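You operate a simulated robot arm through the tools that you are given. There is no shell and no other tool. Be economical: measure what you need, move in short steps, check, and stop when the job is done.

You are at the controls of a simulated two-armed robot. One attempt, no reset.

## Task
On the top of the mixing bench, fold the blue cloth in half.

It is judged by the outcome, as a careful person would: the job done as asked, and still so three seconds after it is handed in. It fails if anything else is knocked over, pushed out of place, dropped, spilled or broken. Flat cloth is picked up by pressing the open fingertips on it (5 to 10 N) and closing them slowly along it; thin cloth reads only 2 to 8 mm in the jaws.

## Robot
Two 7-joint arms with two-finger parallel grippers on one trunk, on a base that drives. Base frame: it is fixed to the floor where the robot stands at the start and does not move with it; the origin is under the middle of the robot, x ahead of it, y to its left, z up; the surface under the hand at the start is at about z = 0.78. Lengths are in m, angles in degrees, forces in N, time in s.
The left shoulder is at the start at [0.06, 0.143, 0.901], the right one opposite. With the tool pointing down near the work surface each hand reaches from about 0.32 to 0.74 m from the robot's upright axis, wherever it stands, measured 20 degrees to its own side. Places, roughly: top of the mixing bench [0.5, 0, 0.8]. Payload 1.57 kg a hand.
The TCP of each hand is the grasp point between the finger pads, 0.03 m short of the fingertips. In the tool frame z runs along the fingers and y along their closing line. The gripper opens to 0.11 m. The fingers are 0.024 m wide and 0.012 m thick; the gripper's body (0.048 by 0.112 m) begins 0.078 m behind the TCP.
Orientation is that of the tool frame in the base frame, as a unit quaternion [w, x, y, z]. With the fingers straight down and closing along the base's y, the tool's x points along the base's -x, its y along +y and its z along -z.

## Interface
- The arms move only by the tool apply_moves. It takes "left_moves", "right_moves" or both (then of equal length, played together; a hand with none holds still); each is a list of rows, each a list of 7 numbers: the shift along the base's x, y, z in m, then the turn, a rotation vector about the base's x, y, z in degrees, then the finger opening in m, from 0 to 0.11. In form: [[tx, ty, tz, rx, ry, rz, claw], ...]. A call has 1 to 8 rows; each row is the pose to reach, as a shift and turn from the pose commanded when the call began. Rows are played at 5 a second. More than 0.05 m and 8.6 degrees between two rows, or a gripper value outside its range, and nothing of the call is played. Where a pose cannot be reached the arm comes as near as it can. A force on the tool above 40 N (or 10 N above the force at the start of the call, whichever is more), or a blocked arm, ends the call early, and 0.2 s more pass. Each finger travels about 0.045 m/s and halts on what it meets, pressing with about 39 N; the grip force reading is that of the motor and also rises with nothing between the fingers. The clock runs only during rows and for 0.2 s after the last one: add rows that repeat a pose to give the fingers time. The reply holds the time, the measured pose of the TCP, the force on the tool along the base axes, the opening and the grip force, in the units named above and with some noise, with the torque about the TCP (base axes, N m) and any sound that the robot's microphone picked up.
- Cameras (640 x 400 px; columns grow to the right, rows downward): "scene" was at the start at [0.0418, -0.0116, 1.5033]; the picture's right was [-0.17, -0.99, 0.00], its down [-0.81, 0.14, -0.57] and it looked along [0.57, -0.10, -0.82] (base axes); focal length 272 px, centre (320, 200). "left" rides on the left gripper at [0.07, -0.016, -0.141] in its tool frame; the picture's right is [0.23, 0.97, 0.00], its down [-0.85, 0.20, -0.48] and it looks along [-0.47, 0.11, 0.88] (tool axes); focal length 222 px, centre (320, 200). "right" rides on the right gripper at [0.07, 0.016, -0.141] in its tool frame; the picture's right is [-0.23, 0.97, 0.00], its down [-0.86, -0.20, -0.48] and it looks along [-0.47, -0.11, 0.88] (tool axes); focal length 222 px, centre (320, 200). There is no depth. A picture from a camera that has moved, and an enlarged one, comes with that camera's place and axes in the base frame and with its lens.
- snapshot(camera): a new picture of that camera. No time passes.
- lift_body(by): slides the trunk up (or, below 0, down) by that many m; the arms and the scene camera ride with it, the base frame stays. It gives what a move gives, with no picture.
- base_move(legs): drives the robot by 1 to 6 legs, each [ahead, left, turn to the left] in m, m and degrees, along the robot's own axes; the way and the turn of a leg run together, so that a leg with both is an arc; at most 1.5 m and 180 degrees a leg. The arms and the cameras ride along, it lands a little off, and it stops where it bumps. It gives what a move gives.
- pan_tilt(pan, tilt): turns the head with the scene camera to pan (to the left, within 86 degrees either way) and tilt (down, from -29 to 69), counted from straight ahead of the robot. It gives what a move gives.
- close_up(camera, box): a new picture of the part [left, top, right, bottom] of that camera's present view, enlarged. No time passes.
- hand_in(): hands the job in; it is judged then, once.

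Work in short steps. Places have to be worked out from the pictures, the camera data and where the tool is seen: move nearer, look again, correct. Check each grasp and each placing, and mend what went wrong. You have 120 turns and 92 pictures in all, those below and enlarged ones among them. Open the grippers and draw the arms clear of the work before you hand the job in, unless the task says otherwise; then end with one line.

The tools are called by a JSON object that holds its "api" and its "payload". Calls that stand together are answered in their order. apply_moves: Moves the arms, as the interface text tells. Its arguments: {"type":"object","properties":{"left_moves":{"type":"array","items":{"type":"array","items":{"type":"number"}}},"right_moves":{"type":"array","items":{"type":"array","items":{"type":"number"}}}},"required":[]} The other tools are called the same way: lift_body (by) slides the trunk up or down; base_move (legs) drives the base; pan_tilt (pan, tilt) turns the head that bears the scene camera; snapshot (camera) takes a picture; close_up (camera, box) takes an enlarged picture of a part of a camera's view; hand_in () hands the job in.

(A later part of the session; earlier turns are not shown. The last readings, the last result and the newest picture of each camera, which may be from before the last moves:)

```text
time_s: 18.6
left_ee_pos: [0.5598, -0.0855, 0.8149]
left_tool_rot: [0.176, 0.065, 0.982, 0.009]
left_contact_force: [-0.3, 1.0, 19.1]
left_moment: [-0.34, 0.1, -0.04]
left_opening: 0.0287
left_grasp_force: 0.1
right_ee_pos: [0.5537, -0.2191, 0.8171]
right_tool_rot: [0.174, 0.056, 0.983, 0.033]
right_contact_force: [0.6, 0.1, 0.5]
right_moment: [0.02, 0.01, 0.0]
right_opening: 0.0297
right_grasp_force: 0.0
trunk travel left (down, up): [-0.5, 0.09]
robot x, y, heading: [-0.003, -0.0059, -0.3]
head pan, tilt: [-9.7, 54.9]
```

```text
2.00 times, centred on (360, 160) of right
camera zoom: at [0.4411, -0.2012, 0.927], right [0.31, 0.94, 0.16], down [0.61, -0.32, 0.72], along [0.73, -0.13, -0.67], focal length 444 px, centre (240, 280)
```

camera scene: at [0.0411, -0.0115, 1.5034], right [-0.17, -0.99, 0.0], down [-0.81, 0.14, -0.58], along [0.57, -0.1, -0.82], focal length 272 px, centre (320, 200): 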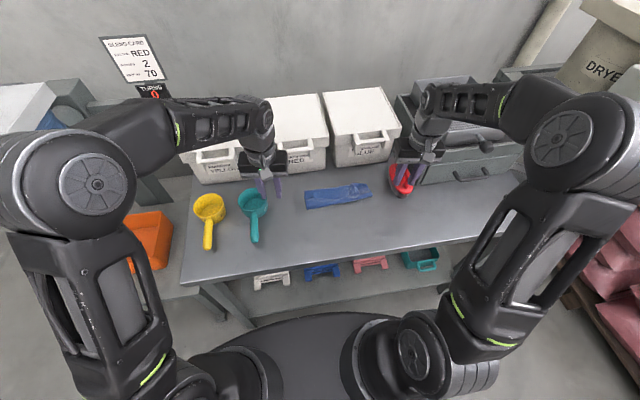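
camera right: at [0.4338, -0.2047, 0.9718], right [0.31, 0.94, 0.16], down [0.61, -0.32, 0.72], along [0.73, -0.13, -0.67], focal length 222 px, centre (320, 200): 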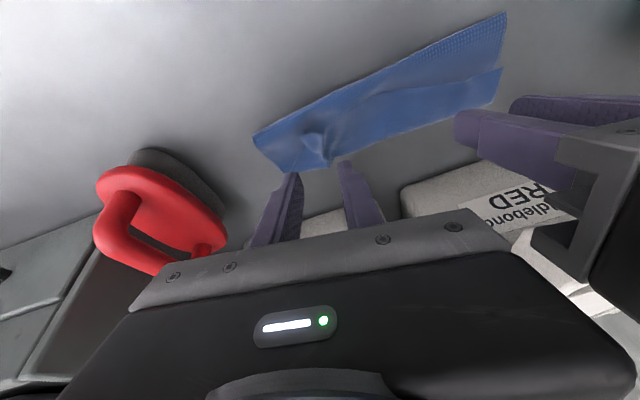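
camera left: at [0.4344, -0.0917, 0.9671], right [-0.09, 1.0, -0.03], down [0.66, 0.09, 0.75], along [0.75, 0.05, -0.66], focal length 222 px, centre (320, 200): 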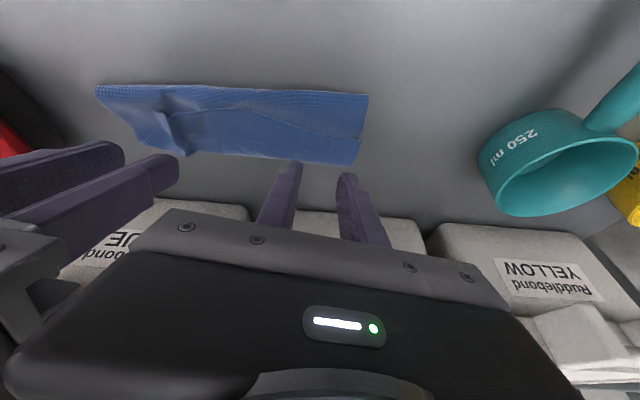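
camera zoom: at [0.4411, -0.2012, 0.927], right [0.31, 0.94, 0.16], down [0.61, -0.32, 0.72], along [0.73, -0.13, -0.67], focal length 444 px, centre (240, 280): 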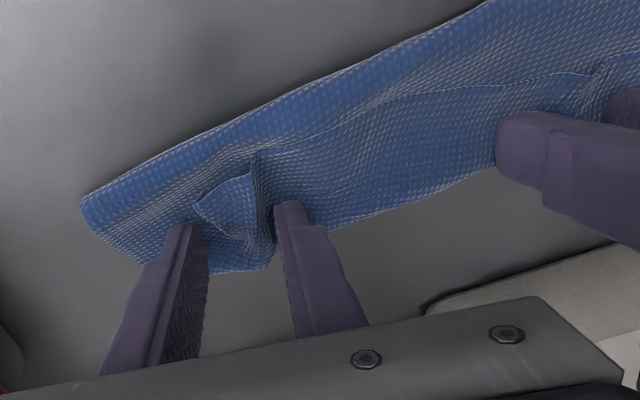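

The right fingers straddle the pucker and the left tips press the flap at 19 N. I'll ease the left a little and close both slowly.

{"api": "apply_moves", "payload": {"left_moves": [[0, 0, 0.0015, 0, 0, 0, 0.027], [0, 0, 0.0015, 0, 0, 0, 0.023], [0, 0, 0.001, 0, 0, 0, 0.019], [0, 0, 0.001, 0, 0, 0, 0.015], [0, 0, 0.001, 0, 0, 0, 0.011], [0, 0, 0.001, 0, 0, 0, 0.007], [0, 0, 0.001, 0, 0, 0, 0.0], [0, 0, 0.001, 0, 0, 0, 0.0]], "right_moves": [[0, 0, -0.002, 0, 0, 0, 0.027], [0, 0, -0.002, 0, 0, 0, 0.023], [0, 0, -0.002, 0, 0, 0, 0.019], [0, 0, -0.002, 0, 0, 0, 0.015], [0, 0, -0.002, 0, 0, 0, 0.011], [0, 0, -0.002, 0, 0, 0, 0.007], [0, 0, -0.002, 0, 0, 0, 0.0], [0, 0, -0.002, 0, 0, 0, 0.0]]}}

{"api": "close_up", "payload": {"camera": "left", "box": [80, 60, 400, 260]}}

{"api": "close_up", "payload": {"camera": "right", "box": [200, 60, 520, 260]}}

```text
time_s: 20.4
left_ee_pos: [0.5582, -0.0866, 0.8153]
left_tool_rot: [0.175, 0.064, 0.983, 0.011]
left_contact_force: [-0.2, -10.3, 15.9]
left_moment: [-0.4, 0.03, 0.01]
left_opening: 0.0029
left_grasp_force: 24.2
right_ee_pos: [0.554, -0.2179, 0.8147]
right_tool_rot: [0.175, 0.055, 0.982, 0.033]
right_contact_force: [0.1, 8.2, 9.2]
right_moment: [0.27, -0.03, 0.02]
right_opening: 0.0029
right_grasp_force: 24.0
trunk travel left (down, up): [-0.5, 0.09]
robot x, y, heading: [0.0026, -0.0015, -0.1]
head pan, tilt: [-9.7, 54.9]
```

```text
2.00 times, centred on (240, 160) of left
camera zoom: at [0.4423, -0.0935, 0.9231], right [-0.09, 1.0, -0.04], down [0.66, 0.09, 0.75], along [0.75, 0.04, -0.66], focal length 444 px, centre (480, 280)
```

zoom: 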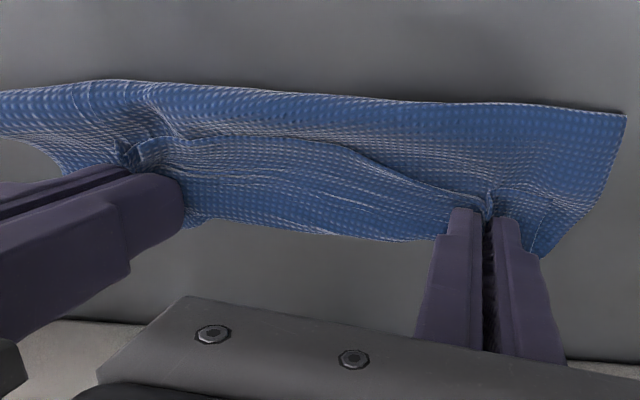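

```text
2.00 times, centred on (360, 160) of right
camera zoom: at [0.4407, -0.2005, 0.9249], right [0.31, 0.94, 0.16], down [0.61, -0.32, 0.72], along [0.73, -0.12, -0.67], focal length 444 px, centre (240, 280)
```

zoom: 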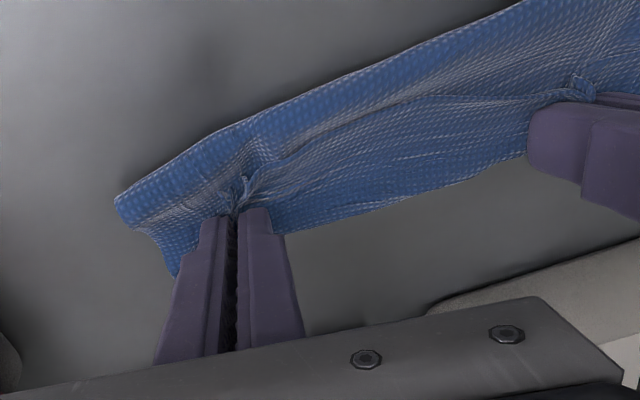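

Both flap ridges are held at 2.9 mm. I'll lift and draw back toward the robot to unfold.

{"api": "apply_moves", "payload": {"left_moves": [[0, -0.001, 0.015, 0, 0, 0, 0], [-0.005, -0.001, 0.035, 0, 0, 0, 0], [-0.02, -0.001, 0.05, 0, 0, 0, 0], [-0.045, 0.003, 0.055, 0, 0, 0, 0], [-0.065, 0.006, 0.055, 0, 0, 0, 0], [-0.065, 0.006, 0.055, 0, 0, 0, 0]], "right_moves": [[0, 0.001, 0.015, 0, 0, 0, 0], [-0.005, 0.001, 0.035, 0, 0, 0, 0], [-0.02, 0.001, 0.05, 0, 0, 0, 0], [-0.045, 0.005, 0.055, 0, 0, 0, 0], [-0.065, 0.008, 0.055, 0, 0, 0, 0], [-0.065, 0.008, 0.055, 0, 0, 0, 0]]}}

{"api": "snapshot", "payload": {"camera": "left"}}

{"api": "close_up", "payload": {"camera": "scene", "box": [240, 130, 440, 255]}}

```text
time_s: 21.8
left_ee_pos: [0.4958, -0.0779, 0.8672]
left_tool_rot: [0.174, 0.065, 0.982, 0.011]
left_contact_force: [-0.7, -5.8, 0.3]
left_moment: [-0.2, -0.01, -0.02]
left_opening: 0.002
left_grasp_force: 23.8
right_ee_pos: [0.4881, -0.2128, 0.8685]
right_tool_rot: [0.175, 0.057, 0.982, 0.032]
right_contact_force: [0.4, 6.1, -0.4]
right_moment: [0.19, -0.01, 0.04]
right_opening: 0.0026
right_grasp_force: 24.5
trunk travel left (down, up): [-0.5, 0.09]
robot x, y, heading: [0.0034, -0.0012, -0.1]
head pan, tilt: [-9.7, 54.9]
```

```text
53 pictures are left
camera left: at [0.3801, -0.0862, 0.9765], right [-0.09, 1.0, -0.03], down [0.66, 0.09, 0.75], along [0.75, 0.05, -0.66], focal length 222 px, centre (320, 200)
```

left: 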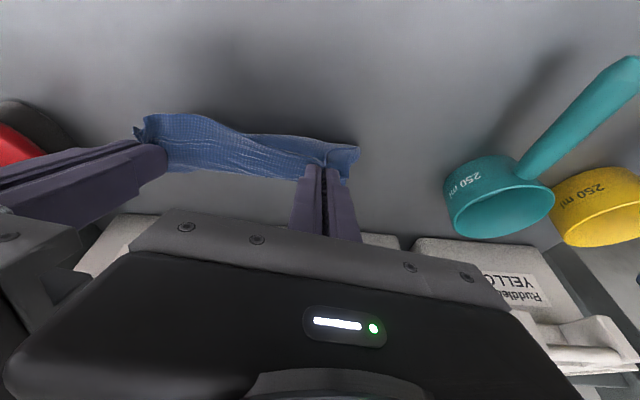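

```text
3.20 times, centred on (340, 192) of scene
camera zoom: at [0.0422, -0.0117, 1.5033], right [-0.17, -0.99, 0.0], down [-0.81, 0.14, -0.57], along [0.57, -0.1, -0.82], focal length 870 px, centre (256, 224)
```

zoom: 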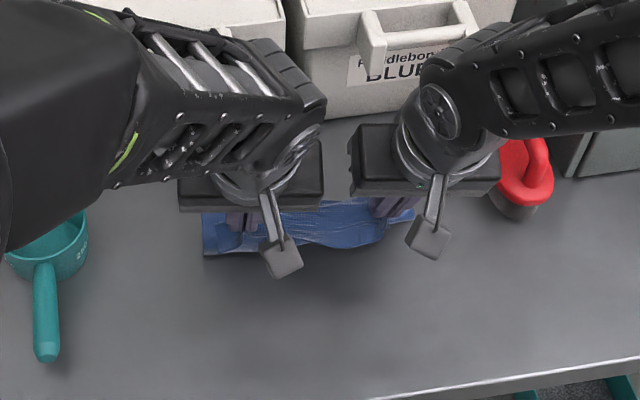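

The edge comes up cleanly. I'll keep drawing back while lowering to lay the cloth flat, and bring the tools back to vertical.

{"api": "apply_moves", "payload": {"left_moves": [[-0.02, 0, 0, 0, 4, 0, 0], [-0.04, 0, -0.01, 0, 8, 0, 0], [-0.06, 0, -0.025, 0, 12, 0, 0], [-0.075, 0, -0.04, 0, 16, 0, 0], [-0.085, 0, -0.05, 0, 20, 0, 0], [-0.091, 0, -0.053, 0, 20, 0, 0], [-0.091, 0, -0.053, 0, 20, 0, 0]], "right_moves": [[-0.018, 0, 0, 0, 4, 0, 0], [-0.036, 0, -0.01, 0, 8, 0, 0], [-0.053, 0, -0.025, 0, 12, 0, 0], [-0.067, 0, -0.04, 0, 16, 0, 0], [-0.077, 0, -0.05, 0, 20, 0, 0], [-0.083, 0, -0.053, 0, 20, 0, 0], [-0.083, 0, -0.053, 0, 20, 0, 0]]}}

{"api": "snapshot", "payload": {"camera": "left"}}

{"api": "close_up", "payload": {"camera": "scene", "box": [240, 130, 440, 255]}}

```text
time_s: 23.4
left_ee_pos: [0.4037, -0.0787, 0.8157]
left_tool_rot: [0.001, 0.065, 0.998, -0.002]
left_contact_force: [1.2, -2.4, 10.5]
left_moment: [-0.09, -0.14, 0.02]
left_opening: 0.002
left_grasp_force: 23.8
right_ee_pos: [0.4063, -0.2101, 0.8157]
right_tool_rot: [0.002, 0.062, 0.998, 0.024]
right_contact_force: [1.1, 2.6, 2.8]
right_moment: [0.08, -0.02, -0.02]
right_opening: 0.0027
right_grasp_force: 24.1
trunk travel left (down, up): [-0.5, 0.09]
robot x, y, heading: [0.0029, 0.0002, 0.0]
head pan, tilt: [-9.7, 54.9]
```

```text
51 pictures are left
camera left: at [0.3325, -0.0867, 0.9564], right [-0.1, 1.0, 0.0], down [0.87, 0.09, 0.48], along [0.48, 0.05, -0.88], focal length 222 px, centre (320, 200)
```

left: 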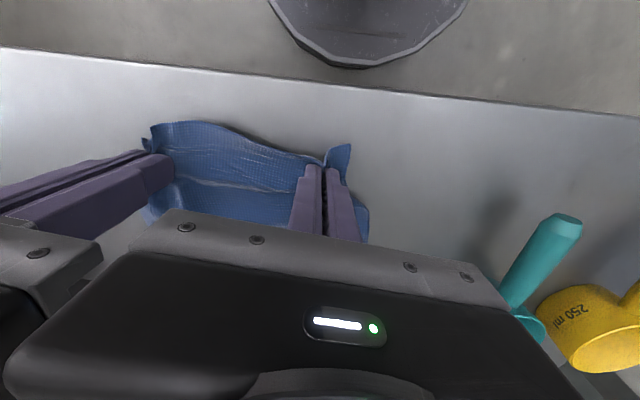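

```text
3.20 times, centred on (340, 192) of scene
camera zoom: at [0.041, -0.0114, 1.5035], right [-0.17, -0.99, 0.0], down [-0.81, 0.14, -0.58], along [0.57, -0.1, -0.82], focal length 870 px, centre (256, 224)
```

zoom: 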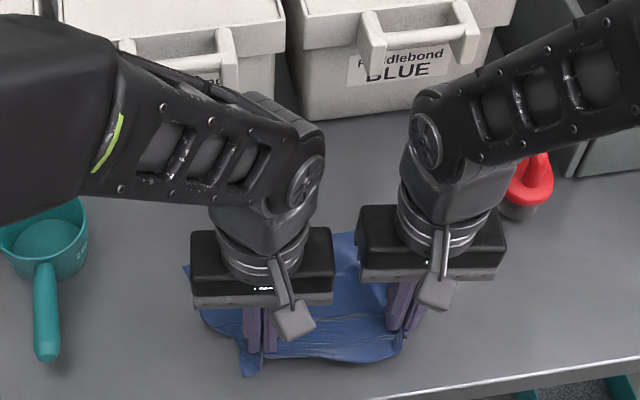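

There's about 4 cm of slack because the far edge dragged. I'll lift the whole cloth so it hangs straight, further forward, and then re-lay it.

{"api": "apply_moves", "payload": {"left_moves": [[0.01, -0.001, 0.04, 0, 0, 0, 0], [0.04, -0.001, 0.075, 0, 0, 0, 0], [0.075, -0.001, 0.105, 0, 0, 0, 0], [0.11, -0.001, 0.135, 0, 0, 0, 0], [0.136, -0.001, 0.165, 0, 0, 0, 0], [0.136, -0.001, 0.165, 0, 0, 0, 0], [0.136, -0.001, 0.165, 0, 0, 0, 0]], "right_moves": [[0.01, 0.001, 0.04, 0, 0, 0, 0], [0.04, 0.001, 0.075, 0, 0, 0, 0], [0.075, 0.001, 0.105, 0, 0, 0, 0], [0.11, 0.001, 0.135, 0, 0, 0, 0], [0.134, 0.001, 0.165, 0, 0, 0, 0], [0.134, 0.001, 0.165, 0, 0, 0, 0], [0.134, 0.001, 0.165, 0, 0, 0, 0]]}}

{"api": "snapshot", "payload": {"camera": "scene"}}

{"api": "snapshot", "payload": {"camera": "left"}}

```text
time_s: 25.0
left_ee_pos: [0.5421, -0.0792, 0.978]
left_tool_rot: [0.0, 0.066, 0.998, 0.001]
left_contact_force: [-0.5, -2.4, -0.5]
left_moment: [-0.09, 0.0, 0.0]
left_opening: 0.0022
left_grasp_force: 23.8
right_ee_pos: [0.5407, -0.2124, 0.9801]
right_tool_rot: [0.001, 0.062, 0.998, 0.023]
right_contact_force: [-0.4, 2.6, -0.5]
right_moment: [0.11, -0.03, -0.02]
right_opening: 0.0032
right_grasp_force: 23.9
trunk travel left (down, up): [-0.5, 0.09]
robot x, y, heading: [0.0008, 0.0025, -0.3]
head pan, tilt: [-9.7, 54.9]
```

```text
49 pictures are left
camera scene: at [0.042, -0.0116, 1.5033], right [-0.17, -0.99, 0.0], down [-0.81, 0.14, -0.57], along [0.57, -0.1, -0.82], focal length 272 px, centre (320, 200)
```

scene: 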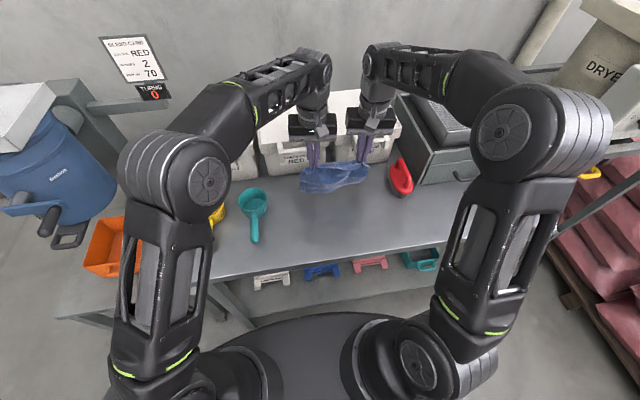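

```text
48 pictures are left
camera left: at [0.4702, -0.0877, 1.1187], right [-0.1, 1.0, 0.0], down [0.87, 0.09, 0.48], along [0.48, 0.05, -0.88], focal length 222 px, centre (320, 200)
```

left: 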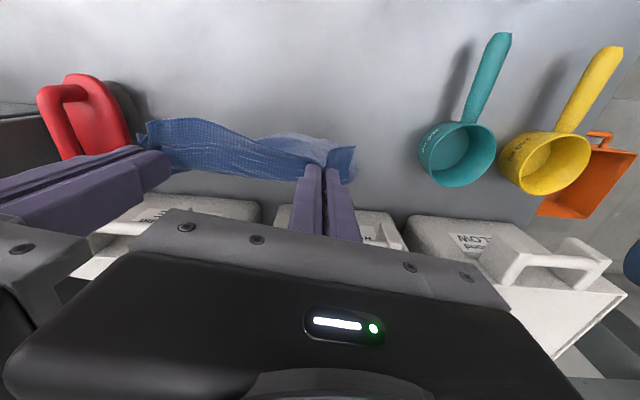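

The cloth hangs freely now, which allows a better way: land the bottom edge near me, lay the lower half away, then bring the held edge back over it. That way the held edge ends up lying the right way without flipping. I'll move back to x≈.43 first.

{"api": "apply_moves", "payload": {"left_moves": [[-0.02, 0, 0.005, 0, 0, 0, 0], [-0.045, 0, 0.005, 0, 0, 0, 0], [-0.07, 0, 0.005, 0, 0, 0, 0], [-0.09, 0, 0.005, 0, 0, 0, 0], [-0.105, 0, 0.005, 0, 0, 0, 0], [-0.11, 0, 0.005, 0, 0, 0, 0], [-0.11, 0, 0.005, 0, 0, 0, 0], [-0.11, 0, 0.005, 0, 0, 0, 0]], "right_moves": [[-0.02, 0, 0.005, 0, 0, 0, 0], [-0.045, 0, 0.005, 0, 0, 0, 0], [-0.07, 0, 0.005, 0, 0, 0, 0], [-0.09, 0, 0.005, 0, 0, 0, 0], [-0.105, 0, 0.005, 0, 0, 0, 0], [-0.11, 0, 0.005, 0, 0, 0, 0], [-0.11, 0, 0.005, 0, 0, 0, 0], [-0.11, 0, 0.005, 0, 0, 0, 0]]}}

{"api": "close_up", "payload": {"camera": "scene", "box": [240, 130, 440, 255]}}

{"api": "snapshot", "payload": {"camera": "left"}}

```text
time_s: 26.8
left_ee_pos: [0.4295, -0.0795, 0.985]
left_tool_rot: [0.0, 0.065, 0.998, 0.0]
left_contact_force: [0.3, -1.9, -0.6]
left_moment: [-0.03, 0.0, 0.05]
left_opening: 0.002
left_grasp_force: 23.9
right_ee_pos: [0.4301, -0.211, 0.9858]
right_tool_rot: [0.001, 0.062, 0.998, 0.023]
right_contact_force: [0.3, 1.9, 0.5]
right_moment: [0.06, 0.01, -0.01]
right_opening: 0.0029
right_grasp_force: 23.9
trunk travel left (down, up): [-0.5, 0.09]
robot x, y, heading: [0.0016, -0.0023, -0.2]
head pan, tilt: [-9.7, 54.9]
```

```text
3.20 times, centred on (340, 192) of scene
camera zoom: at [0.0418, -0.0116, 1.5033], right [-0.17, -0.99, 0.0], down [-0.81, 0.14, -0.57], along [0.57, -0.1, -0.82], focal length 870 px, centre (256, 224)
```

zoom: 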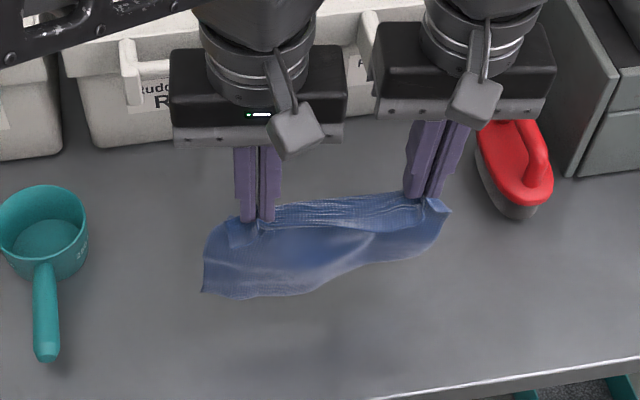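

```text
46 pictures are left
camera left: at [0.3582, -0.0872, 1.1262], right [-0.1, 1.0, 0.0], down [0.87, 0.09, 0.48], along [0.48, 0.05, -0.88], focal length 222 px, centre (320, 200)
```

left: 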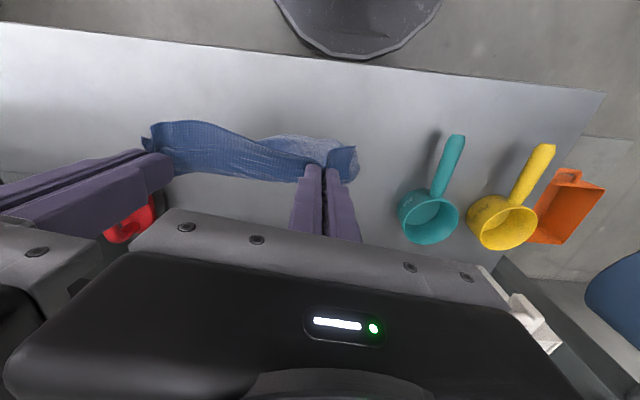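

The left bottom corner hangs at about x .46, but the right bottom looks different. I'll check with the right camera.

{"api": "snapshot", "payload": {"camera": "right"}}

{"api": "close_up", "payload": {"camera": "scene", "box": [295, 170, 391, 230]}}

```text
45 pictures are left
camera right: at [0.3625, -0.1932, 1.1275], right [0.35, 0.94, 0.04], down [0.82, -0.32, 0.47], along [0.45, -0.13, -0.88], focal length 222 px, centre (320, 200)
```

right: 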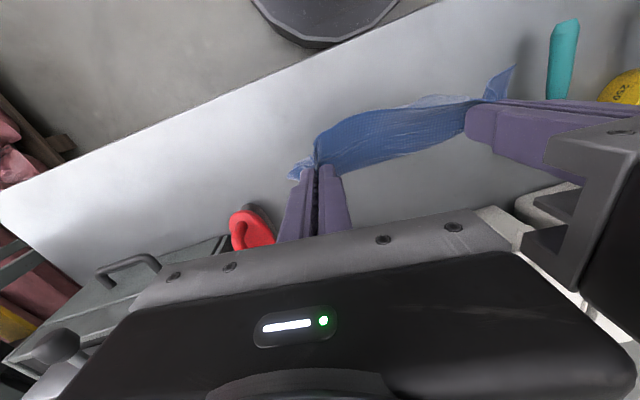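

```text
6.67 times, centred on (343, 200) of scene
camera zoom: at [0.0418, -0.0116, 1.5033], right [-0.17, -0.99, 0.0], down [-0.81, 0.14, -0.57], along [0.57, -0.1, -0.82], focal length 1814 px, centre (167, 200)
```

zoom: 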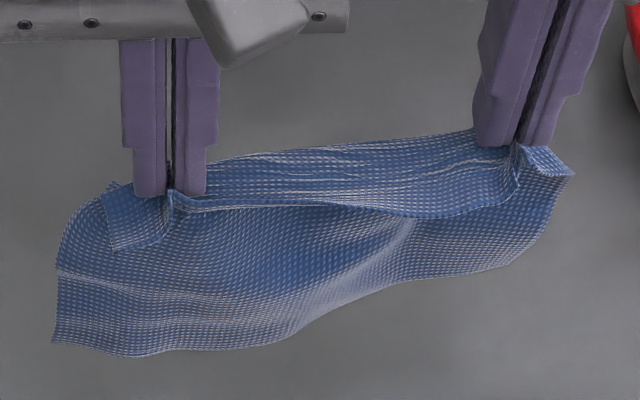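

The hang is in fact level, with the bottom edge at about z .82, x .45. Now I'll touch the bottom edge down and lay the lower half away from me.

{"api": "apply_moves", "payload": {"left_moves": [[0, 0, -0.02, 0, 0, 0, 0], [0.01, 0, -0.038, 0, 0, 0, 0], [0.025, 0, -0.043, 0, 0, 0, 0], [0.045, 0, -0.05, 0, 0, 0, 0], [0.065, 0, -0.06, 0, 0, 0, 0], [0.083, 0, -0.076, 0, 0, 0, 0], [0.095, 0, -0.095, 0, 0, 0, 0], [0.095, 0, -0.095, 0, 0, 0, 0]], "right_moves": [[0, 0, -0.02, 0, 0, 0, 0], [0.01, 0, -0.038, 0, 0, 0, 0], [0.025, 0, -0.043, 0, 0, 0, 0], [0.045, 0, -0.05, 0, 0, 0, 0], [0.065, 0, -0.06, 0, 0, 0, 0], [0.083, 0, -0.076, 0, 0, 0, 0], [0.095, 0, -0.095, 0, 0, 0, 0], [0.095, 0, -0.095, 0, 0, 0, 0]]}}

{"api": "close_up", "payload": {"camera": "scene", "box": [280, 160, 400, 235]}}

```text
time_s: 28.6
left_ee_pos: [0.5259, -0.0778, 0.8895]
left_tool_rot: [0.001, 0.065, 0.998, -0.001]
left_contact_force: [-0.4, -4.0, 0.5]
left_moment: [-0.11, 0.0, 0.03]
left_opening: 0.0025
left_grasp_force: 24.0
right_ee_pos: [0.5257, -0.2123, 0.8895]
right_tool_rot: [0.0, 0.062, 0.998, 0.023]
right_contact_force: [-0.4, 3.5, -0.1]
right_moment: [0.14, -0.03, -0.01]
right_opening: 0.003
right_grasp_force: 23.5
trunk travel left (down, up): [-0.5, 0.09]
robot x, y, heading: [-0.0005, -0.0001, 0.1]
head pan, tilt: [-9.7, 54.9]
```

```text
5.33 times, centred on (340, 198) of scene
camera zoom: at [0.0415, -0.0116, 1.5034], right [-0.17, -0.99, 0.0], down [-0.81, 0.14, -0.58], along [0.57, -0.1, -0.82], focal length 1451 px, centre (213, 213)
```

zoom: 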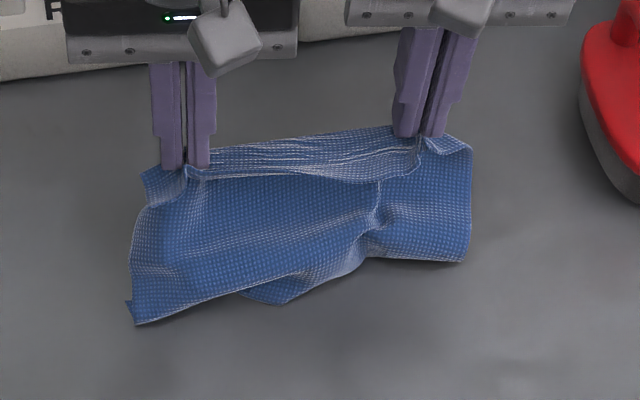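

The bottom edge tucked the wrong way when it touched. I'll lift again, then make light contact and move forward at constant height so the bottom edge trails toward me before lowering.

{"api": "apply_moves", "payload": {"left_moves": [[-0.01, 0, 0.045, 0, 0, 0, 0], [-0.04, 0, 0.08, 0, 0, 0, 0], [-0.075, 0, 0.1, 0, 0, 0, 0], [-0.096, 0, 0.1, 0, 0, 0, 0], [-0.096, 0, 0.1, 0, 0, 0, 0], [-0.096, 0, 0.1, 0, 0, 0, 0], [-0.096, 0, 0.085, 0, 0, 0, 0], [-0.096, 0, 0.075, 0, 0, 0, 0]], "right_moves": [[-0.01, 0, 0.045, 0, 0, 0, 0], [-0.04, 0, 0.08, 0, 0, 0, 0], [-0.075, 0, 0.1, 0, 0, 0, 0], [-0.096, 0, 0.1, 0, 0, 0, 0], [-0.096, 0, 0.1, 0, 0, 0, 0], [-0.096, 0, 0.1, 0, 0, 0, 0], [-0.096, 0, 0.085, 0, 0, 0, 0], [-0.096, 0, 0.075, 0, 0, 0, 0]]}}

{"api": "close_up", "payload": {"camera": "scene", "box": [280, 160, 400, 235]}}

```text
time_s: 30.4
left_ee_pos: [0.4297, -0.0795, 0.9665]
left_tool_rot: [0.0, 0.065, 0.998, 0.0]
left_contact_force: [-0.6, -1.5, 0.1]
left_moment: [0.01, 0.0, 0.01]
left_opening: 0.0023
left_grasp_force: 23.9
right_ee_pos: [0.4291, -0.2099, 0.9658]
right_tool_rot: [0.001, 0.061, 0.998, 0.023]
right_contact_force: [1.1, 0.2, -0.8]
right_moment: [0.02, 0.03, 0.0]
right_opening: 0.0028
right_grasp_force: 23.6
trunk travel left (down, up): [-0.5, 0.09]
robot x, y, heading: [-0.0005, 0.0014, 0.3]
head pan, tilt: [-9.7, 54.9]
```

```text
5.33 times, centred on (340, 198) of scene
camera zoom: at [0.0418, -0.0116, 1.5034], right [-0.17, -0.99, 0.0], down [-0.81, 0.14, -0.57], along [0.57, -0.1, -0.82], focal length 1451 px, centre (213, 213)
```

zoom: 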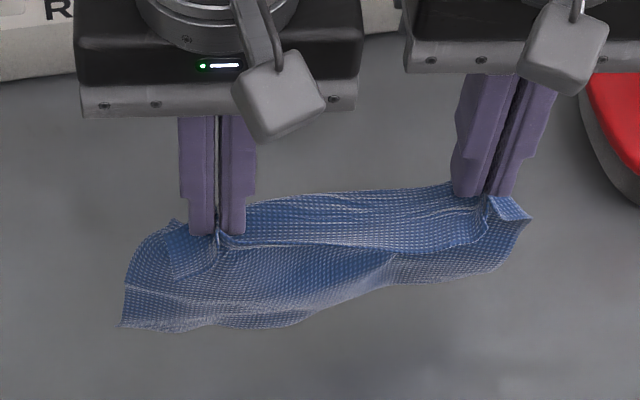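

It hangs free with the bottom edge at x≈.46. I'll lower to light contact and move forward to trail it.

{"api": "apply_moves", "payload": {"left_moves": [[0.0, 0, -0.01, 0, 0, 0, 0], [0.02, 0, -0.015, 0, 0, 0, 0], [0.04, 0, -0.02, 0, 0, 0, 0], [0.06, 0, -0.022, 0, 0, 0, 0], [0.08, 0, -0.024, 0, 0, 0, 0]], "right_moves": [[0.0, 0, -0.01, 0, 0, 0, 0], [0.02, 0, -0.015, 0, 0, 0, 0], [0.04, 0, -0.02, 0, 0, 0, 0], [0.06, 0, -0.022, 0, 0, 0, 0], [0.08, 0, -0.024, 0, 0, 0, 0]]}}

{"api": "close_up", "payload": {"camera": "scene", "box": [280, 160, 400, 235]}}

```text
time_s: 31.6
left_ee_pos: [0.5105, -0.0794, 0.9423]
left_tool_rot: [0.0, 0.065, 0.998, -0.001]
left_contact_force: [0.3, -1.5, -0.3]
left_moment: [-0.04, -0.03, 0.04]
left_opening: 0.0025
left_grasp_force: 24.1
right_ee_pos: [0.51, -0.2112, 0.9401]
right_tool_rot: [-0.001, 0.062, 0.998, 0.023]
right_contact_force: [0.4, 1.9, 0.1]
right_moment: [0.03, 0.01, 0.02]
right_opening: 0.0027
right_grasp_force: 23.9
trunk travel left (down, up): [-0.5, 0.09]
robot x, y, heading: [0.0034, 0.0006, 0.1]
head pan, tilt: [-9.7, 54.9]
```

```text
5.33 times, centred on (340, 198) of scene
camera zoom: at [0.0427, -0.0117, 1.5033], right [-0.17, -0.99, 0.0], down [-0.81, 0.14, -0.57], along [0.57, -0.1, -0.82], focal length 1451 px, centre (213, 213)
```

zoom: 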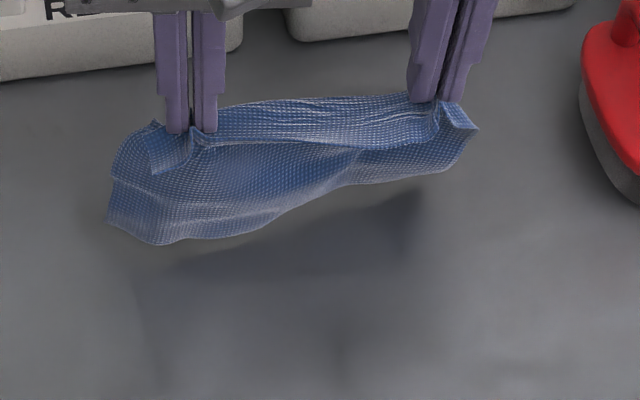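

It's not touching yet, so the effective hang is shorter than I assumed. I'll go back to x≈.40, lower more and then go forward in contact.

{"api": "apply_moves", "payload": {"left_moves": [[-0.03, 0, 0.02, 0, 0, 0, 0], [-0.07, 0, 0.025, 0, 0, 0, 0], [-0.1, 0, 0.02, 0, 0, 0, 0], [-0.115, 0, 0.01, 0, 0, 0, 0], [-0.115, 0, 0.0, 0, 0, 0, 0], [-0.105, 0, -0.012, 0, 0, 0, 0], [-0.085, 0, -0.02, 0, 0, 0, 0], [-0.06, 0, -0.022, 0, 0, 0, 0]], "right_moves": [[-0.03, 0, 0.02, 0, 0, 0, 0], [-0.07, 0, 0.025, 0, 0, 0, 0], [-0.1, 0, 0.02, 0, 0, 0, 0], [-0.115, 0, 0.01, 0, 0, 0, 0], [-0.115, 0, 0.0, 0, 0, 0, 0], [-0.105, 0, -0.012, 0, 0, 0, 0], [-0.085, 0, -0.02, 0, 0, 0, 0], [-0.06, 0, -0.022, 0, 0, 0, 0]]}}

{"api": "close_up", "payload": {"camera": "scene", "box": [280, 160, 400, 235]}}

```text
time_s: 33.4
left_ee_pos: [0.451, -0.08, 0.9185]
left_tool_rot: [0.0, 0.066, 0.998, 0.0]
left_contact_force: [0.8, -1.8, -0.8]
left_moment: [-0.03, 0.02, 0.04]
left_opening: 0.002
left_grasp_force: 22.8
right_ee_pos: [0.4515, -0.2122, 0.9198]
right_tool_rot: [0.001, 0.062, 0.998, 0.022]
right_contact_force: [0.4, 2.4, -0.6]
right_moment: [0.09, 0.0, -0.01]
right_opening: 0.0027
right_grasp_force: 24.7
trunk travel left (down, up): [-0.5, 0.09]
robot x, y, heading: [-0.002, -0.001, -0.1]
head pan, tilt: [-9.7, 54.9]
```

```text
5.33 times, centred on (340, 198) of scene
camera zoom: at [0.043, -0.0117, 1.5033], right [-0.17, -0.99, 0.0], down [-0.81, 0.14, -0.57], along [0.57, -0.1, -0.82], focal length 1451 px, centre (213, 213)
```

zoom: 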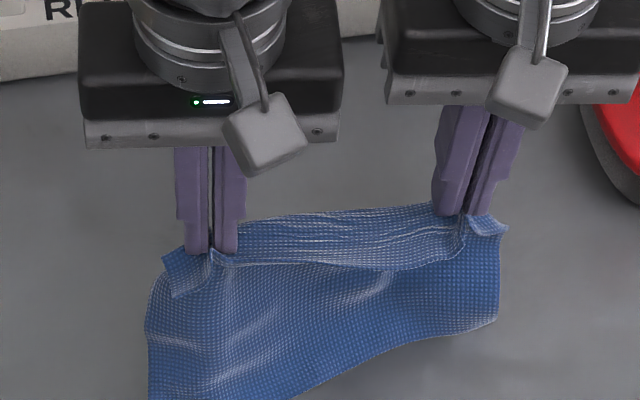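

Now the cloth slopes from the bottom edge near me up to the hands, as wanted. I'll check the full extent.

{"api": "close_up", "payload": {"camera": "scene", "box": [260, 170, 420, 270]}}

```text
4.00 times, centred on (340, 220) of scene
camera zoom: at [0.043, -0.0117, 1.5033], right [-0.17, -0.99, 0.0], down [-0.81, 0.14, -0.57], along [0.57, -0.1, -0.82], focal length 1088 px, centre (240, 120)
```

zoom: 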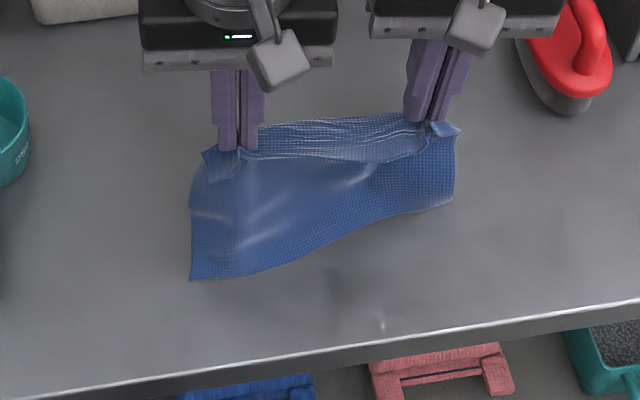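

The bottom edge is at about (.410,−.039) on the left and (.441,−.249) on the right. I'll continue lowering forward with the right hand leading slightly, to keep the fold parallel to that edge.

{"api": "apply_moves", "payload": {"left_moves": [[0.01, 0, -0.006, 0, 0, 0, 0], [0.02, 0, -0.014, 0, 0, 0, 0], [0.03, 0, -0.024, 0, 0, 0, 0], [0.038, 0, -0.034, 0, 0, 0, 0], [0.041, 0, -0.042, 0, 0, 0, 0]], "right_moves": [[0.014, 0, -0.006, 0, 0, 0, 0], [0.03, 0, -0.014, 0, 0, 0, 0], [0.045, 0, -0.024, 0, 0, 0, 0], [0.056, 0, -0.034, 0, 0, 0, 0], [0.061, 0, -0.042, 0, 0, 0, 0]]}}

{"api": "close_up", "payload": {"camera": "scene", "box": [260, 170, 420, 270]}}

```text
time_s: 34.6
left_ee_pos: [0.4905, -0.0799, 0.8757]
left_tool_rot: [0.0, 0.065, 0.998, -0.001]
left_contact_force: [0.2, -3.3, 0.0]
left_moment: [-0.13, -0.02, 0.03]
left_opening: 0.0023
left_grasp_force: 23.5
right_ee_pos: [0.5117, -0.2108, 0.8775]
right_tool_rot: [0.0, 0.061, 0.998, 0.023]
right_contact_force: [-0.9, 5.0, 0.0]
right_moment: [0.12, 0.02, -0.02]
right_opening: 0.0026
right_grasp_force: 23.9
trunk travel left (down, up): [-0.5, 0.09]
robot x, y, heading: [-0.0021, -0.0013, 0.2]
head pan, tilt: [-9.7, 54.9]
```

```text
4.00 times, centred on (340, 220) of scene
camera zoom: at [0.0421, -0.0117, 1.5034], right [-0.17, -0.99, 0.0], down [-0.81, 0.14, -0.57], along [0.57, -0.1, -0.82], focal length 1088 px, centre (240, 120)
```

zoom: 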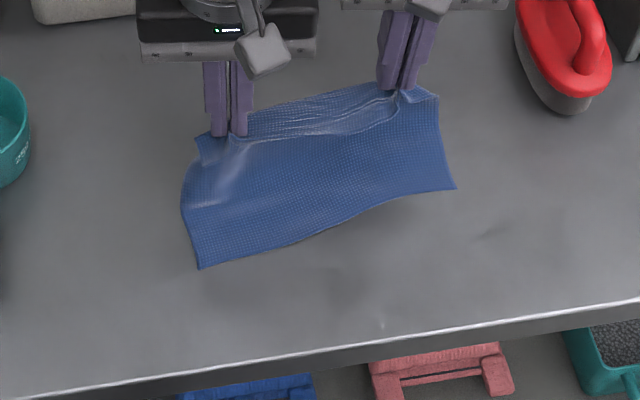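

The cloth lies as a clean sheet, with its front edge running from (.418,−.046) to (.453,−.254) and the hands parallel to it. Now I'll form the crease and bring the held edge back along the normal (0.986,0.166) onto the front edge.

{"api": "apply_moves", "payload": {"left_moves": [[0.0118, 0.002, -0.014, 0, 0, 0, 0], [0.005, 0.0008, -0.026, 0, 0, 0, 0], [-0.0099, -0.0017, -0.036, 0, 0, 0, 0], [-0.0246, -0.0042, -0.043, 0, 0, 0, 0], [-0.036, -0.006, -0.047, 0, 0, 0, 0], [-0.036, -0.006, -0.047, 0, 0, 0, 0]], "right_moves": [[0.0118, 0.002, -0.014, 0, 0, 0, 0], [0.005, 0.0008, -0.026, 0, 0, 0, 0], [-0.0099, -0.0017, -0.036, 0, 0, 0, 0], [-0.0246, -0.0042, -0.043, 0, 0, 0, 0], [-0.036, -0.006, -0.047, 0, 0, 0, 0], [-0.036, -0.006, -0.047, 0, 0, 0, 0]]}}

{"api": "close_up", "payload": {"camera": "scene", "box": [260, 170, 420, 270]}}

{"api": "snapshot", "payload": {"camera": "left"}}

{"api": "snapshot", "payload": {"camera": "right"}}

```text
time_s: 36.0
left_ee_pos: [0.4535, -0.0847, 0.8302]
left_tool_rot: [0.0, 0.066, 0.998, -0.001]
left_contact_force: [1.0, -3.9, 1.2]
left_moment: [-0.2, -0.03, 0.05]
left_opening: 0.002
left_grasp_force: 23.2
right_ee_pos: [0.474, -0.2163, 0.8297]
right_tool_rot: [0.0, 0.06, 0.998, 0.022]
right_contact_force: [0.6, 3.8, 0.4]
right_moment: [0.15, 0.05, 0.01]
right_opening: 0.0028
right_grasp_force: 24.2
trunk travel left (down, up): [-0.5, 0.09]
robot x, y, heading: [0.0021, 0.0048, -0.3]
head pan, tilt: [-9.7, 54.9]
```

```text
4.00 times, centred on (340, 220) of scene
camera zoom: at [0.042, -0.0116, 1.5033], right [-0.17, -0.99, 0.0], down [-0.81, 0.14, -0.57], along [0.57, -0.1, -0.82], focal length 1088 px, centre (240, 120)
```

zoom: 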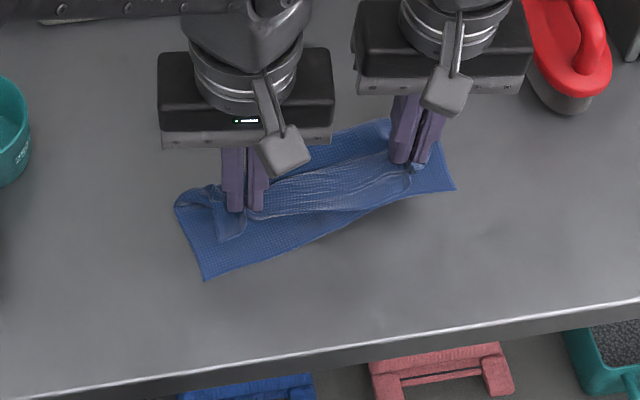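

```text
36 pictures are left
camera left: at [0.3817, -0.0938, 0.9716], right [-0.1, 1.0, 0.0], down [0.87, 0.09, 0.48], along [0.48, 0.05, -0.88], focal length 222 px, centre (320, 200)
```

left: 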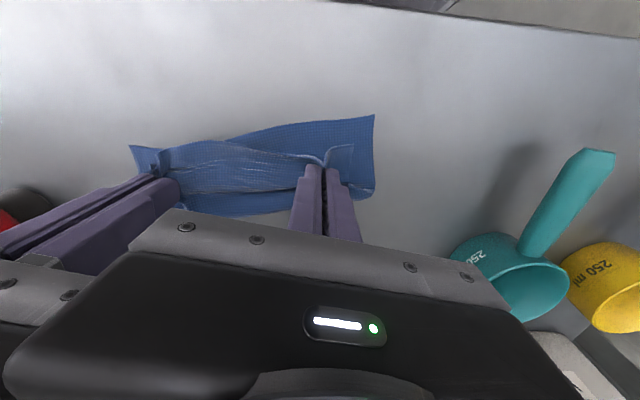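

```text
35 pictures are left
camera right: at [0.4062, -0.1995, 0.9724], right [0.34, 0.94, 0.04], down [0.82, -0.32, 0.47], along [0.45, -0.13, -0.88], focal length 222 px, centre (320, 200)
```

right: 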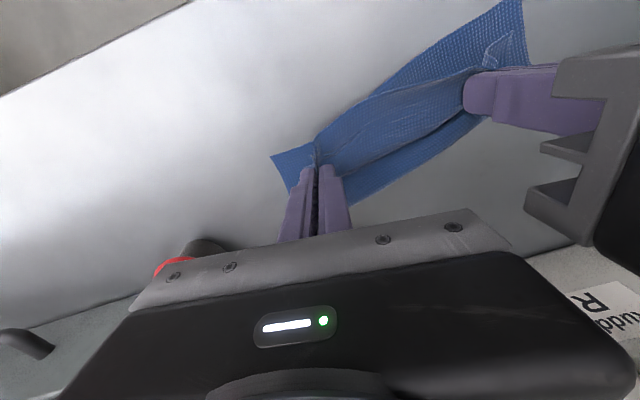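

The fold is now coming in the right orientation. The held edge needs about 1.5 cm more toward the front edge, so I'll move there, lower and release.

{"api": "apply_moves", "payload": {"left_moves": [[-0.01, 0.001, -0.004, 0, 0, 0, 0], [-0.018, 0.001, -0.009, 0, 0, 0, 0], [-0.019, 0.001, -0.013, 0, 0, 0, 0], [-0.019, 0.001, -0.013, 0, 0, 0, 0.006], [-0.019, 0.001, -0.013, 0, 0, 0, 0.014], [-0.019, 0.001, -0.012, 0, 0, 0, 0.022], [-0.019, 0.001, -0.012, 0, 0, 0, 0.03], [-0.019, 0.001, -0.012, 0, 0, 0, 0.03]], "right_moves": [[-0.008, -0.002, -0.004, 0, 0, 0, 0], [-0.013, -0.003, -0.009, 0, 0, 0, 0], [-0.014, -0.003, -0.013, 0, 0, 0, 0], [-0.014, -0.003, -0.013, 0, 0, 0, 0.006], [-0.014, -0.003, -0.013, 0, 0, 0, 0.014], [-0.014, -0.003, -0.012, 0, 0, 0, 0.022], [-0.014, -0.003, -0.012, 0, 0, 0, 0.03], [-0.014, -0.003, -0.012, 0, 0, 0, 0.03]]}}

{"api": "apply_moves", "payload": {"left_moves": [[0, 0, 0.01, 0, 0, 0, 0.035], [0, 0, 0.04, 0, 0, 0, 0.035], [0, 0.02, 0.08, 0, 0, 0, 0.035], [0.01, 0.06, 0.1, 0, 0, 0, 0.035], [0.02, 0.1, 0.1, 0, 0, 0, 0.035]], "right_moves": [[0, 0, 0.01, 0, 0, 0, 0.035], [0, 0, 0.04, 0, 0, 0, 0.035], [0, -0.02, 0.08, 0, 0, 0, 0.035], [0.01, -0.06, 0.1, 0, 0, 0, 0.035], [0.02, -0.1, 0.1, 0, 0, 0, 0.035]]}}

{"api": "close_up", "payload": {"camera": "scene", "box": [280, 180, 400, 255]}}

{"api": "snapshot", "payload": {"camera": "left"}}

```text
time_s: 37.8
left_ee_pos: [0.4355, -0.0849, 0.8191]
left_tool_rot: [0.0, 0.066, 0.998, 0.0]
left_contact_force: [0.3, 0.5, -0.4]
left_moment: [-0.03, -0.02, 0.03]
left_opening: 0.0302
left_grasp_force: 0.0
right_ee_pos: [0.4592, -0.2197, 0.8188]
right_tool_rot: [0.001, 0.062, 0.998, 0.023]
right_contact_force: [-0.8, -0.9, 0.1]
right_moment: [0.01, -0.01, 0.0]
right_opening: 0.0301
right_grasp_force: 0.0
trunk travel left (down, up): [-0.5, 0.09]
robot x, y, heading: [-0.0009, -0.0021, 0.2]
head pan, tilt: [-9.7, 54.9]
```

```text
time_s: 39.0
left_ee_pos: [0.4558, 0.0173, 0.9174]
left_tool_rot: [0.0, 0.067, 0.998, 0.0]
left_contact_force: [-0.3, 0.3, 0.1]
left_moment: [0.0, -0.03, 0.01]
left_opening: 0.035
left_grasp_force: 0.1
right_ee_pos: [0.4813, -0.3211, 0.9164]
right_tool_rot: [0.001, 0.062, 0.998, 0.023]
right_contact_force: [-0.3, -0.1, 0.4]
right_moment: [-0.01, 0.01, 0.02]
right_opening: 0.0349
right_grasp_force: 0.0
trunk travel left (down, up): [-0.5, 0.09]
robot x, y, heading: [-0.0006, 0.0017, -0.1]
head pan, tilt: [-9.7, 54.9]
```

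```text
5.33 times, centred on (340, 218) of scene
camera zoom: at [0.0423, -0.0115, 1.5033], right [-0.17, -0.99, 0.0], down [-0.81, 0.14, -0.57], along [0.57, -0.1, -0.82], focal length 1451 px, centre (213, 107)
```

zoom: 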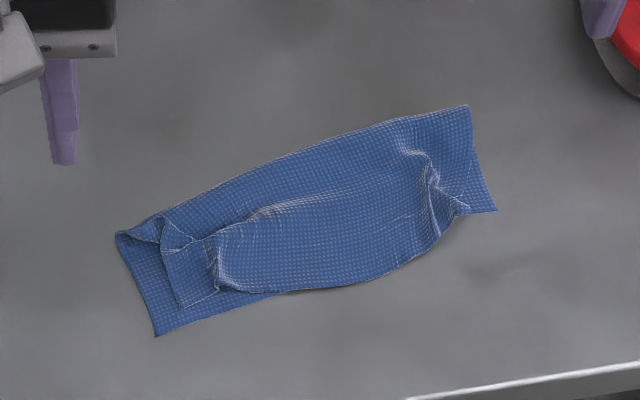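

```text
33 pictures are left
camera left: at [0.3839, 0.0094, 1.0586], right [-0.1, 1.0, 0.0], down [0.87, 0.09, 0.48], along [0.48, 0.05, -0.88], focal length 222 px, centre (320, 200)
```

left: 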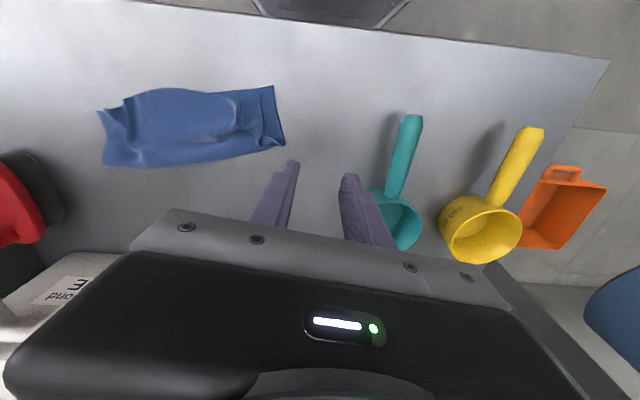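

The fold lies well; what's left is the two pinch ridges, which pull the top corners about 2 cm inward. I'll place the fingers either side of each ridge, aligned with the cloth (yaw about +17°), then press and open outward to spread them flat.

{"api": "apply_moves", "payload": {"left_moves": [[-0.005, -0.04, -0.01, 0, 0, 6, 0.028], [-0.015, -0.08, -0.03, 0, 0, 12, 0.022], [-0.023, -0.101, -0.06, 0, 0, 17, 0.022], [-0.023, -0.101, -0.082, 0, 0, 17, 0.022], [-0.023, -0.101, -0.082, 0, 0, 17, 0.022]], "right_moves": [[-0.005, 0.04, -0.01, 0, 0, 6, 0.028], [-0.02, 0.08, -0.03, 0, 0, 12, 0.022], [-0.03, 0.1076, -0.06, 0, 0, 17, 0.022], [-0.03, 0.1076, -0.082, 0, 0, 17, 0.022], [-0.03, 0.1076, -0.082, 0, 0, 17, 0.022]]}}

{"api": "close_up", "payload": {"camera": "left", "box": [80, 60, 400, 260]}}

{"api": "close_up", "payload": {"camera": "right", "box": [200, 60, 520, 260]}}

```text
time_s: 40.2
left_ee_pos: [0.4319, -0.0856, 0.8367]
left_tool_rot: [0.0, -0.082, 0.997, 0.001]
left_contact_force: [-0.6, 0.0, -0.1]
left_moment: [-0.02, 0.0, 0.01]
left_opening: 0.0219
left_grasp_force: 0.0
right_ee_pos: [0.4492, -0.2118, 0.8355]
right_tool_rot: [-0.003, -0.088, 0.996, 0.024]
right_contact_force: [0.2, -0.1, 0.4]
right_moment: [0.0, -0.03, 0.0]
right_opening: 0.022
right_grasp_force: 0.1
trunk travel left (down, up): [-0.5, 0.09]
robot x, y, heading: [-0.001, 0.0015, 0.0]
head pan, tilt: [-9.7, 54.9]
```

```text
2.00 times, centred on (240, 160) of left
camera zoom: at [0.3655, -0.1143, 0.9773], right [-0.39, 0.92, 0.0], down [0.81, 0.34, 0.48], along [0.44, 0.18, -0.88], focal length 444 px, centre (480, 280)
```

zoom: 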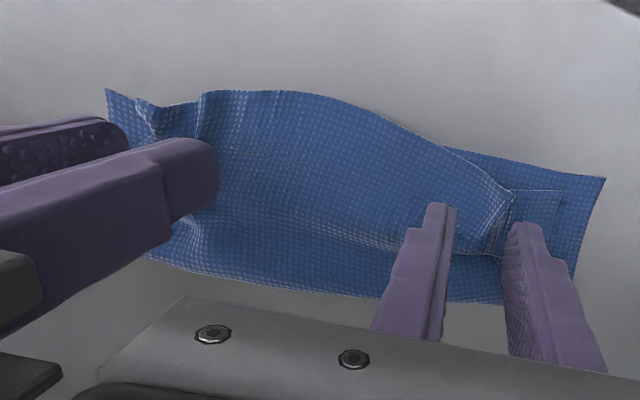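

```text
2.00 times, centred on (360, 160) of right
camera zoom: at [0.3797, -0.2146, 0.9778], right [0.06, 1.0, 0.04], down [0.88, -0.07, 0.47], along [0.47, 0.01, -0.88], focal length 444 px, centre (240, 280)
```

zoom: 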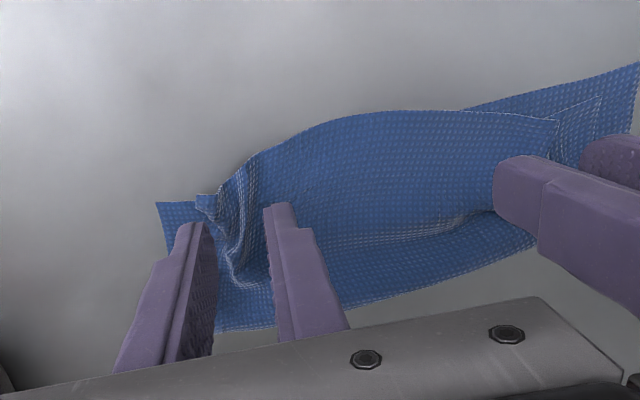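

Both pairs straddle their ridges. I'll narrow slightly so the outer fingers land on the top-layer tails, and lower to light contact.

{"api": "apply_moves", "payload": {"left_moves": [[0, 0, -0.008, 0, 0, 0, 0.018], [0, 0, -0.014, 0, 0, 0, 0.018], [0, 0, -0.019, 0, 0, 0, 0.018], [0, 0, -0.022, 0, 0, 0, 0.018], [0, 0, -0.022, 0, 0, 0, 0.018]], "right_moves": [[0, 0, -0.008, 0, 0, 0, 0.016], [0, 0, -0.014, 0, 0, 0, 0.014], [0, 0, -0.018, 0, 0, 0, 0.014], [0, 0, -0.021, 0, 0, 0, 0.014], [0, 0, -0.021, 0, 0, 0, 0.014]]}}

```text
time_s: 41.4
left_ee_pos: [0.4314, -0.0869, 0.8145]
left_tool_rot: [0.0, -0.083, 0.997, 0.0]
left_contact_force: [-0.6, 1.1, 0.8]
left_moment: [0.0, 0.0, 0.0]
left_opening: 0.018
left_grasp_force: 0.0
right_ee_pos: [0.4501, -0.2114, 0.8155]
right_tool_rot: [-0.002, -0.086, 0.996, 0.023]
right_contact_force: [-0.7, -0.6, -0.2]
right_moment: [0.01, -0.03, 0.01]
right_opening: 0.0139
right_grasp_force: 0.0
trunk travel left (down, up): [-0.5, 0.09]
robot x, y, heading: [-0.0023, 0.001, 0.1]
head pan, tilt: [-9.7, 54.9]
```

Just short of contact. I'll press 2–3 mm more, then open while shifting outward.

{"api": "apply_moves", "payload": {"left_moves": [[0, 0, -0.002, 0, 0, 0, 0.018], [0, 0, -0.0025, 0, 0, 0, 0.018], [-0.0006, 0.0035, -0.0025, 0, 0, 0, 0.025], [-0.0012, 0.007, -0.0025, 0, 0, 0, 0.032], [-0.0017, 0.0105, -0.0025, 0, 0, 0, 0.039], [-0.0022, 0.0135, -0.0025, 0, 0, 0, 0.045], [-0.0022, 0.0135, -0.0025, 0, 0, 0, 0.045]], "right_moves": [[0, 0, -0.002, 0, 0, 0, 0.014], [0, 0, -0.0035, 0, 0, 0, 0.014], [0.0006, -0.0035, -0.0035, 0, 0, 0, 0.021], [0.0012, -0.007, -0.0035, 0, 0, 0, 0.028], [0.0017, -0.0105, -0.0035, 0, 0, 0, 0.035], [0.0022, -0.0135, -0.0035, 0, 0, 0, 0.041], [0.0022, -0.0135, -0.0035, 0, 0, 0, 0.041]]}}

{"api": "close_up", "payload": {"camera": "left", "box": [80, 60, 400, 260]}}

{"api": "close_up", "payload": {"camera": "right", "box": [200, 60, 520, 260]}}

```text
time_s: 43.0
left_ee_pos: [0.4291, -0.0701, 0.8127]
left_tool_rot: [0.0, -0.082, 0.997, 0.0]
left_contact_force: [-0.1, -0.2, 0.9]
left_moment: [-0.01, 0.01, 0.01]
left_opening: 0.0451
left_grasp_force: 0.1
right_ee_pos: [0.4525, -0.2263, 0.814]
right_tool_rot: [-0.002, -0.086, 0.996, 0.022]
right_contact_force: [-0.7, 3.0, 19.2]
right_moment: [-0.36, -0.01, 0.02]
right_opening: 0.0372
right_grasp_force: 0.1
trunk travel left (down, up): [-0.5, 0.09]
robot x, y, heading: [0.0017, -0.0012, 0.1]
head pan, tilt: [-9.7, 54.9]
```

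```text
2.00 times, centred on (240, 160) of left
camera zoom: at [0.3627, -0.0993, 0.9543], right [-0.39, 0.92, 0.0], down [0.81, 0.34, 0.48], along [0.44, 0.18, -0.88], focal length 444 px, centre (480, 280)
```

zoom: 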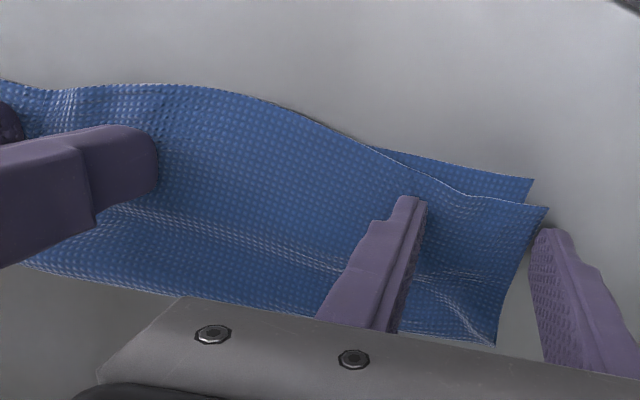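

```text
2.00 times, centred on (360, 160) of right
camera zoom: at [0.3818, -0.2287, 0.9555], right [0.06, 1.0, 0.04], down [0.88, -0.07, 0.47], along [0.47, 0.01, -0.88], focal length 444 px, centre (240, 280)
```

zoom: 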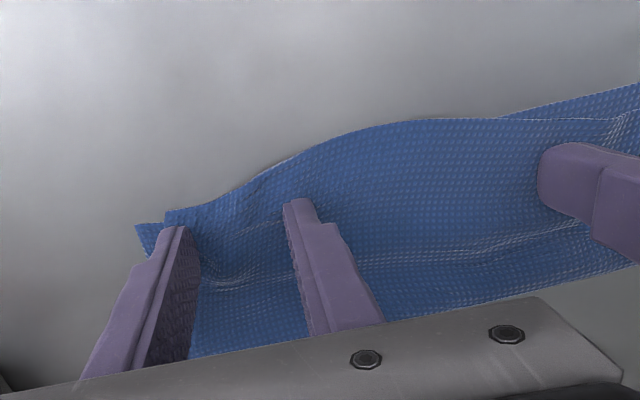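

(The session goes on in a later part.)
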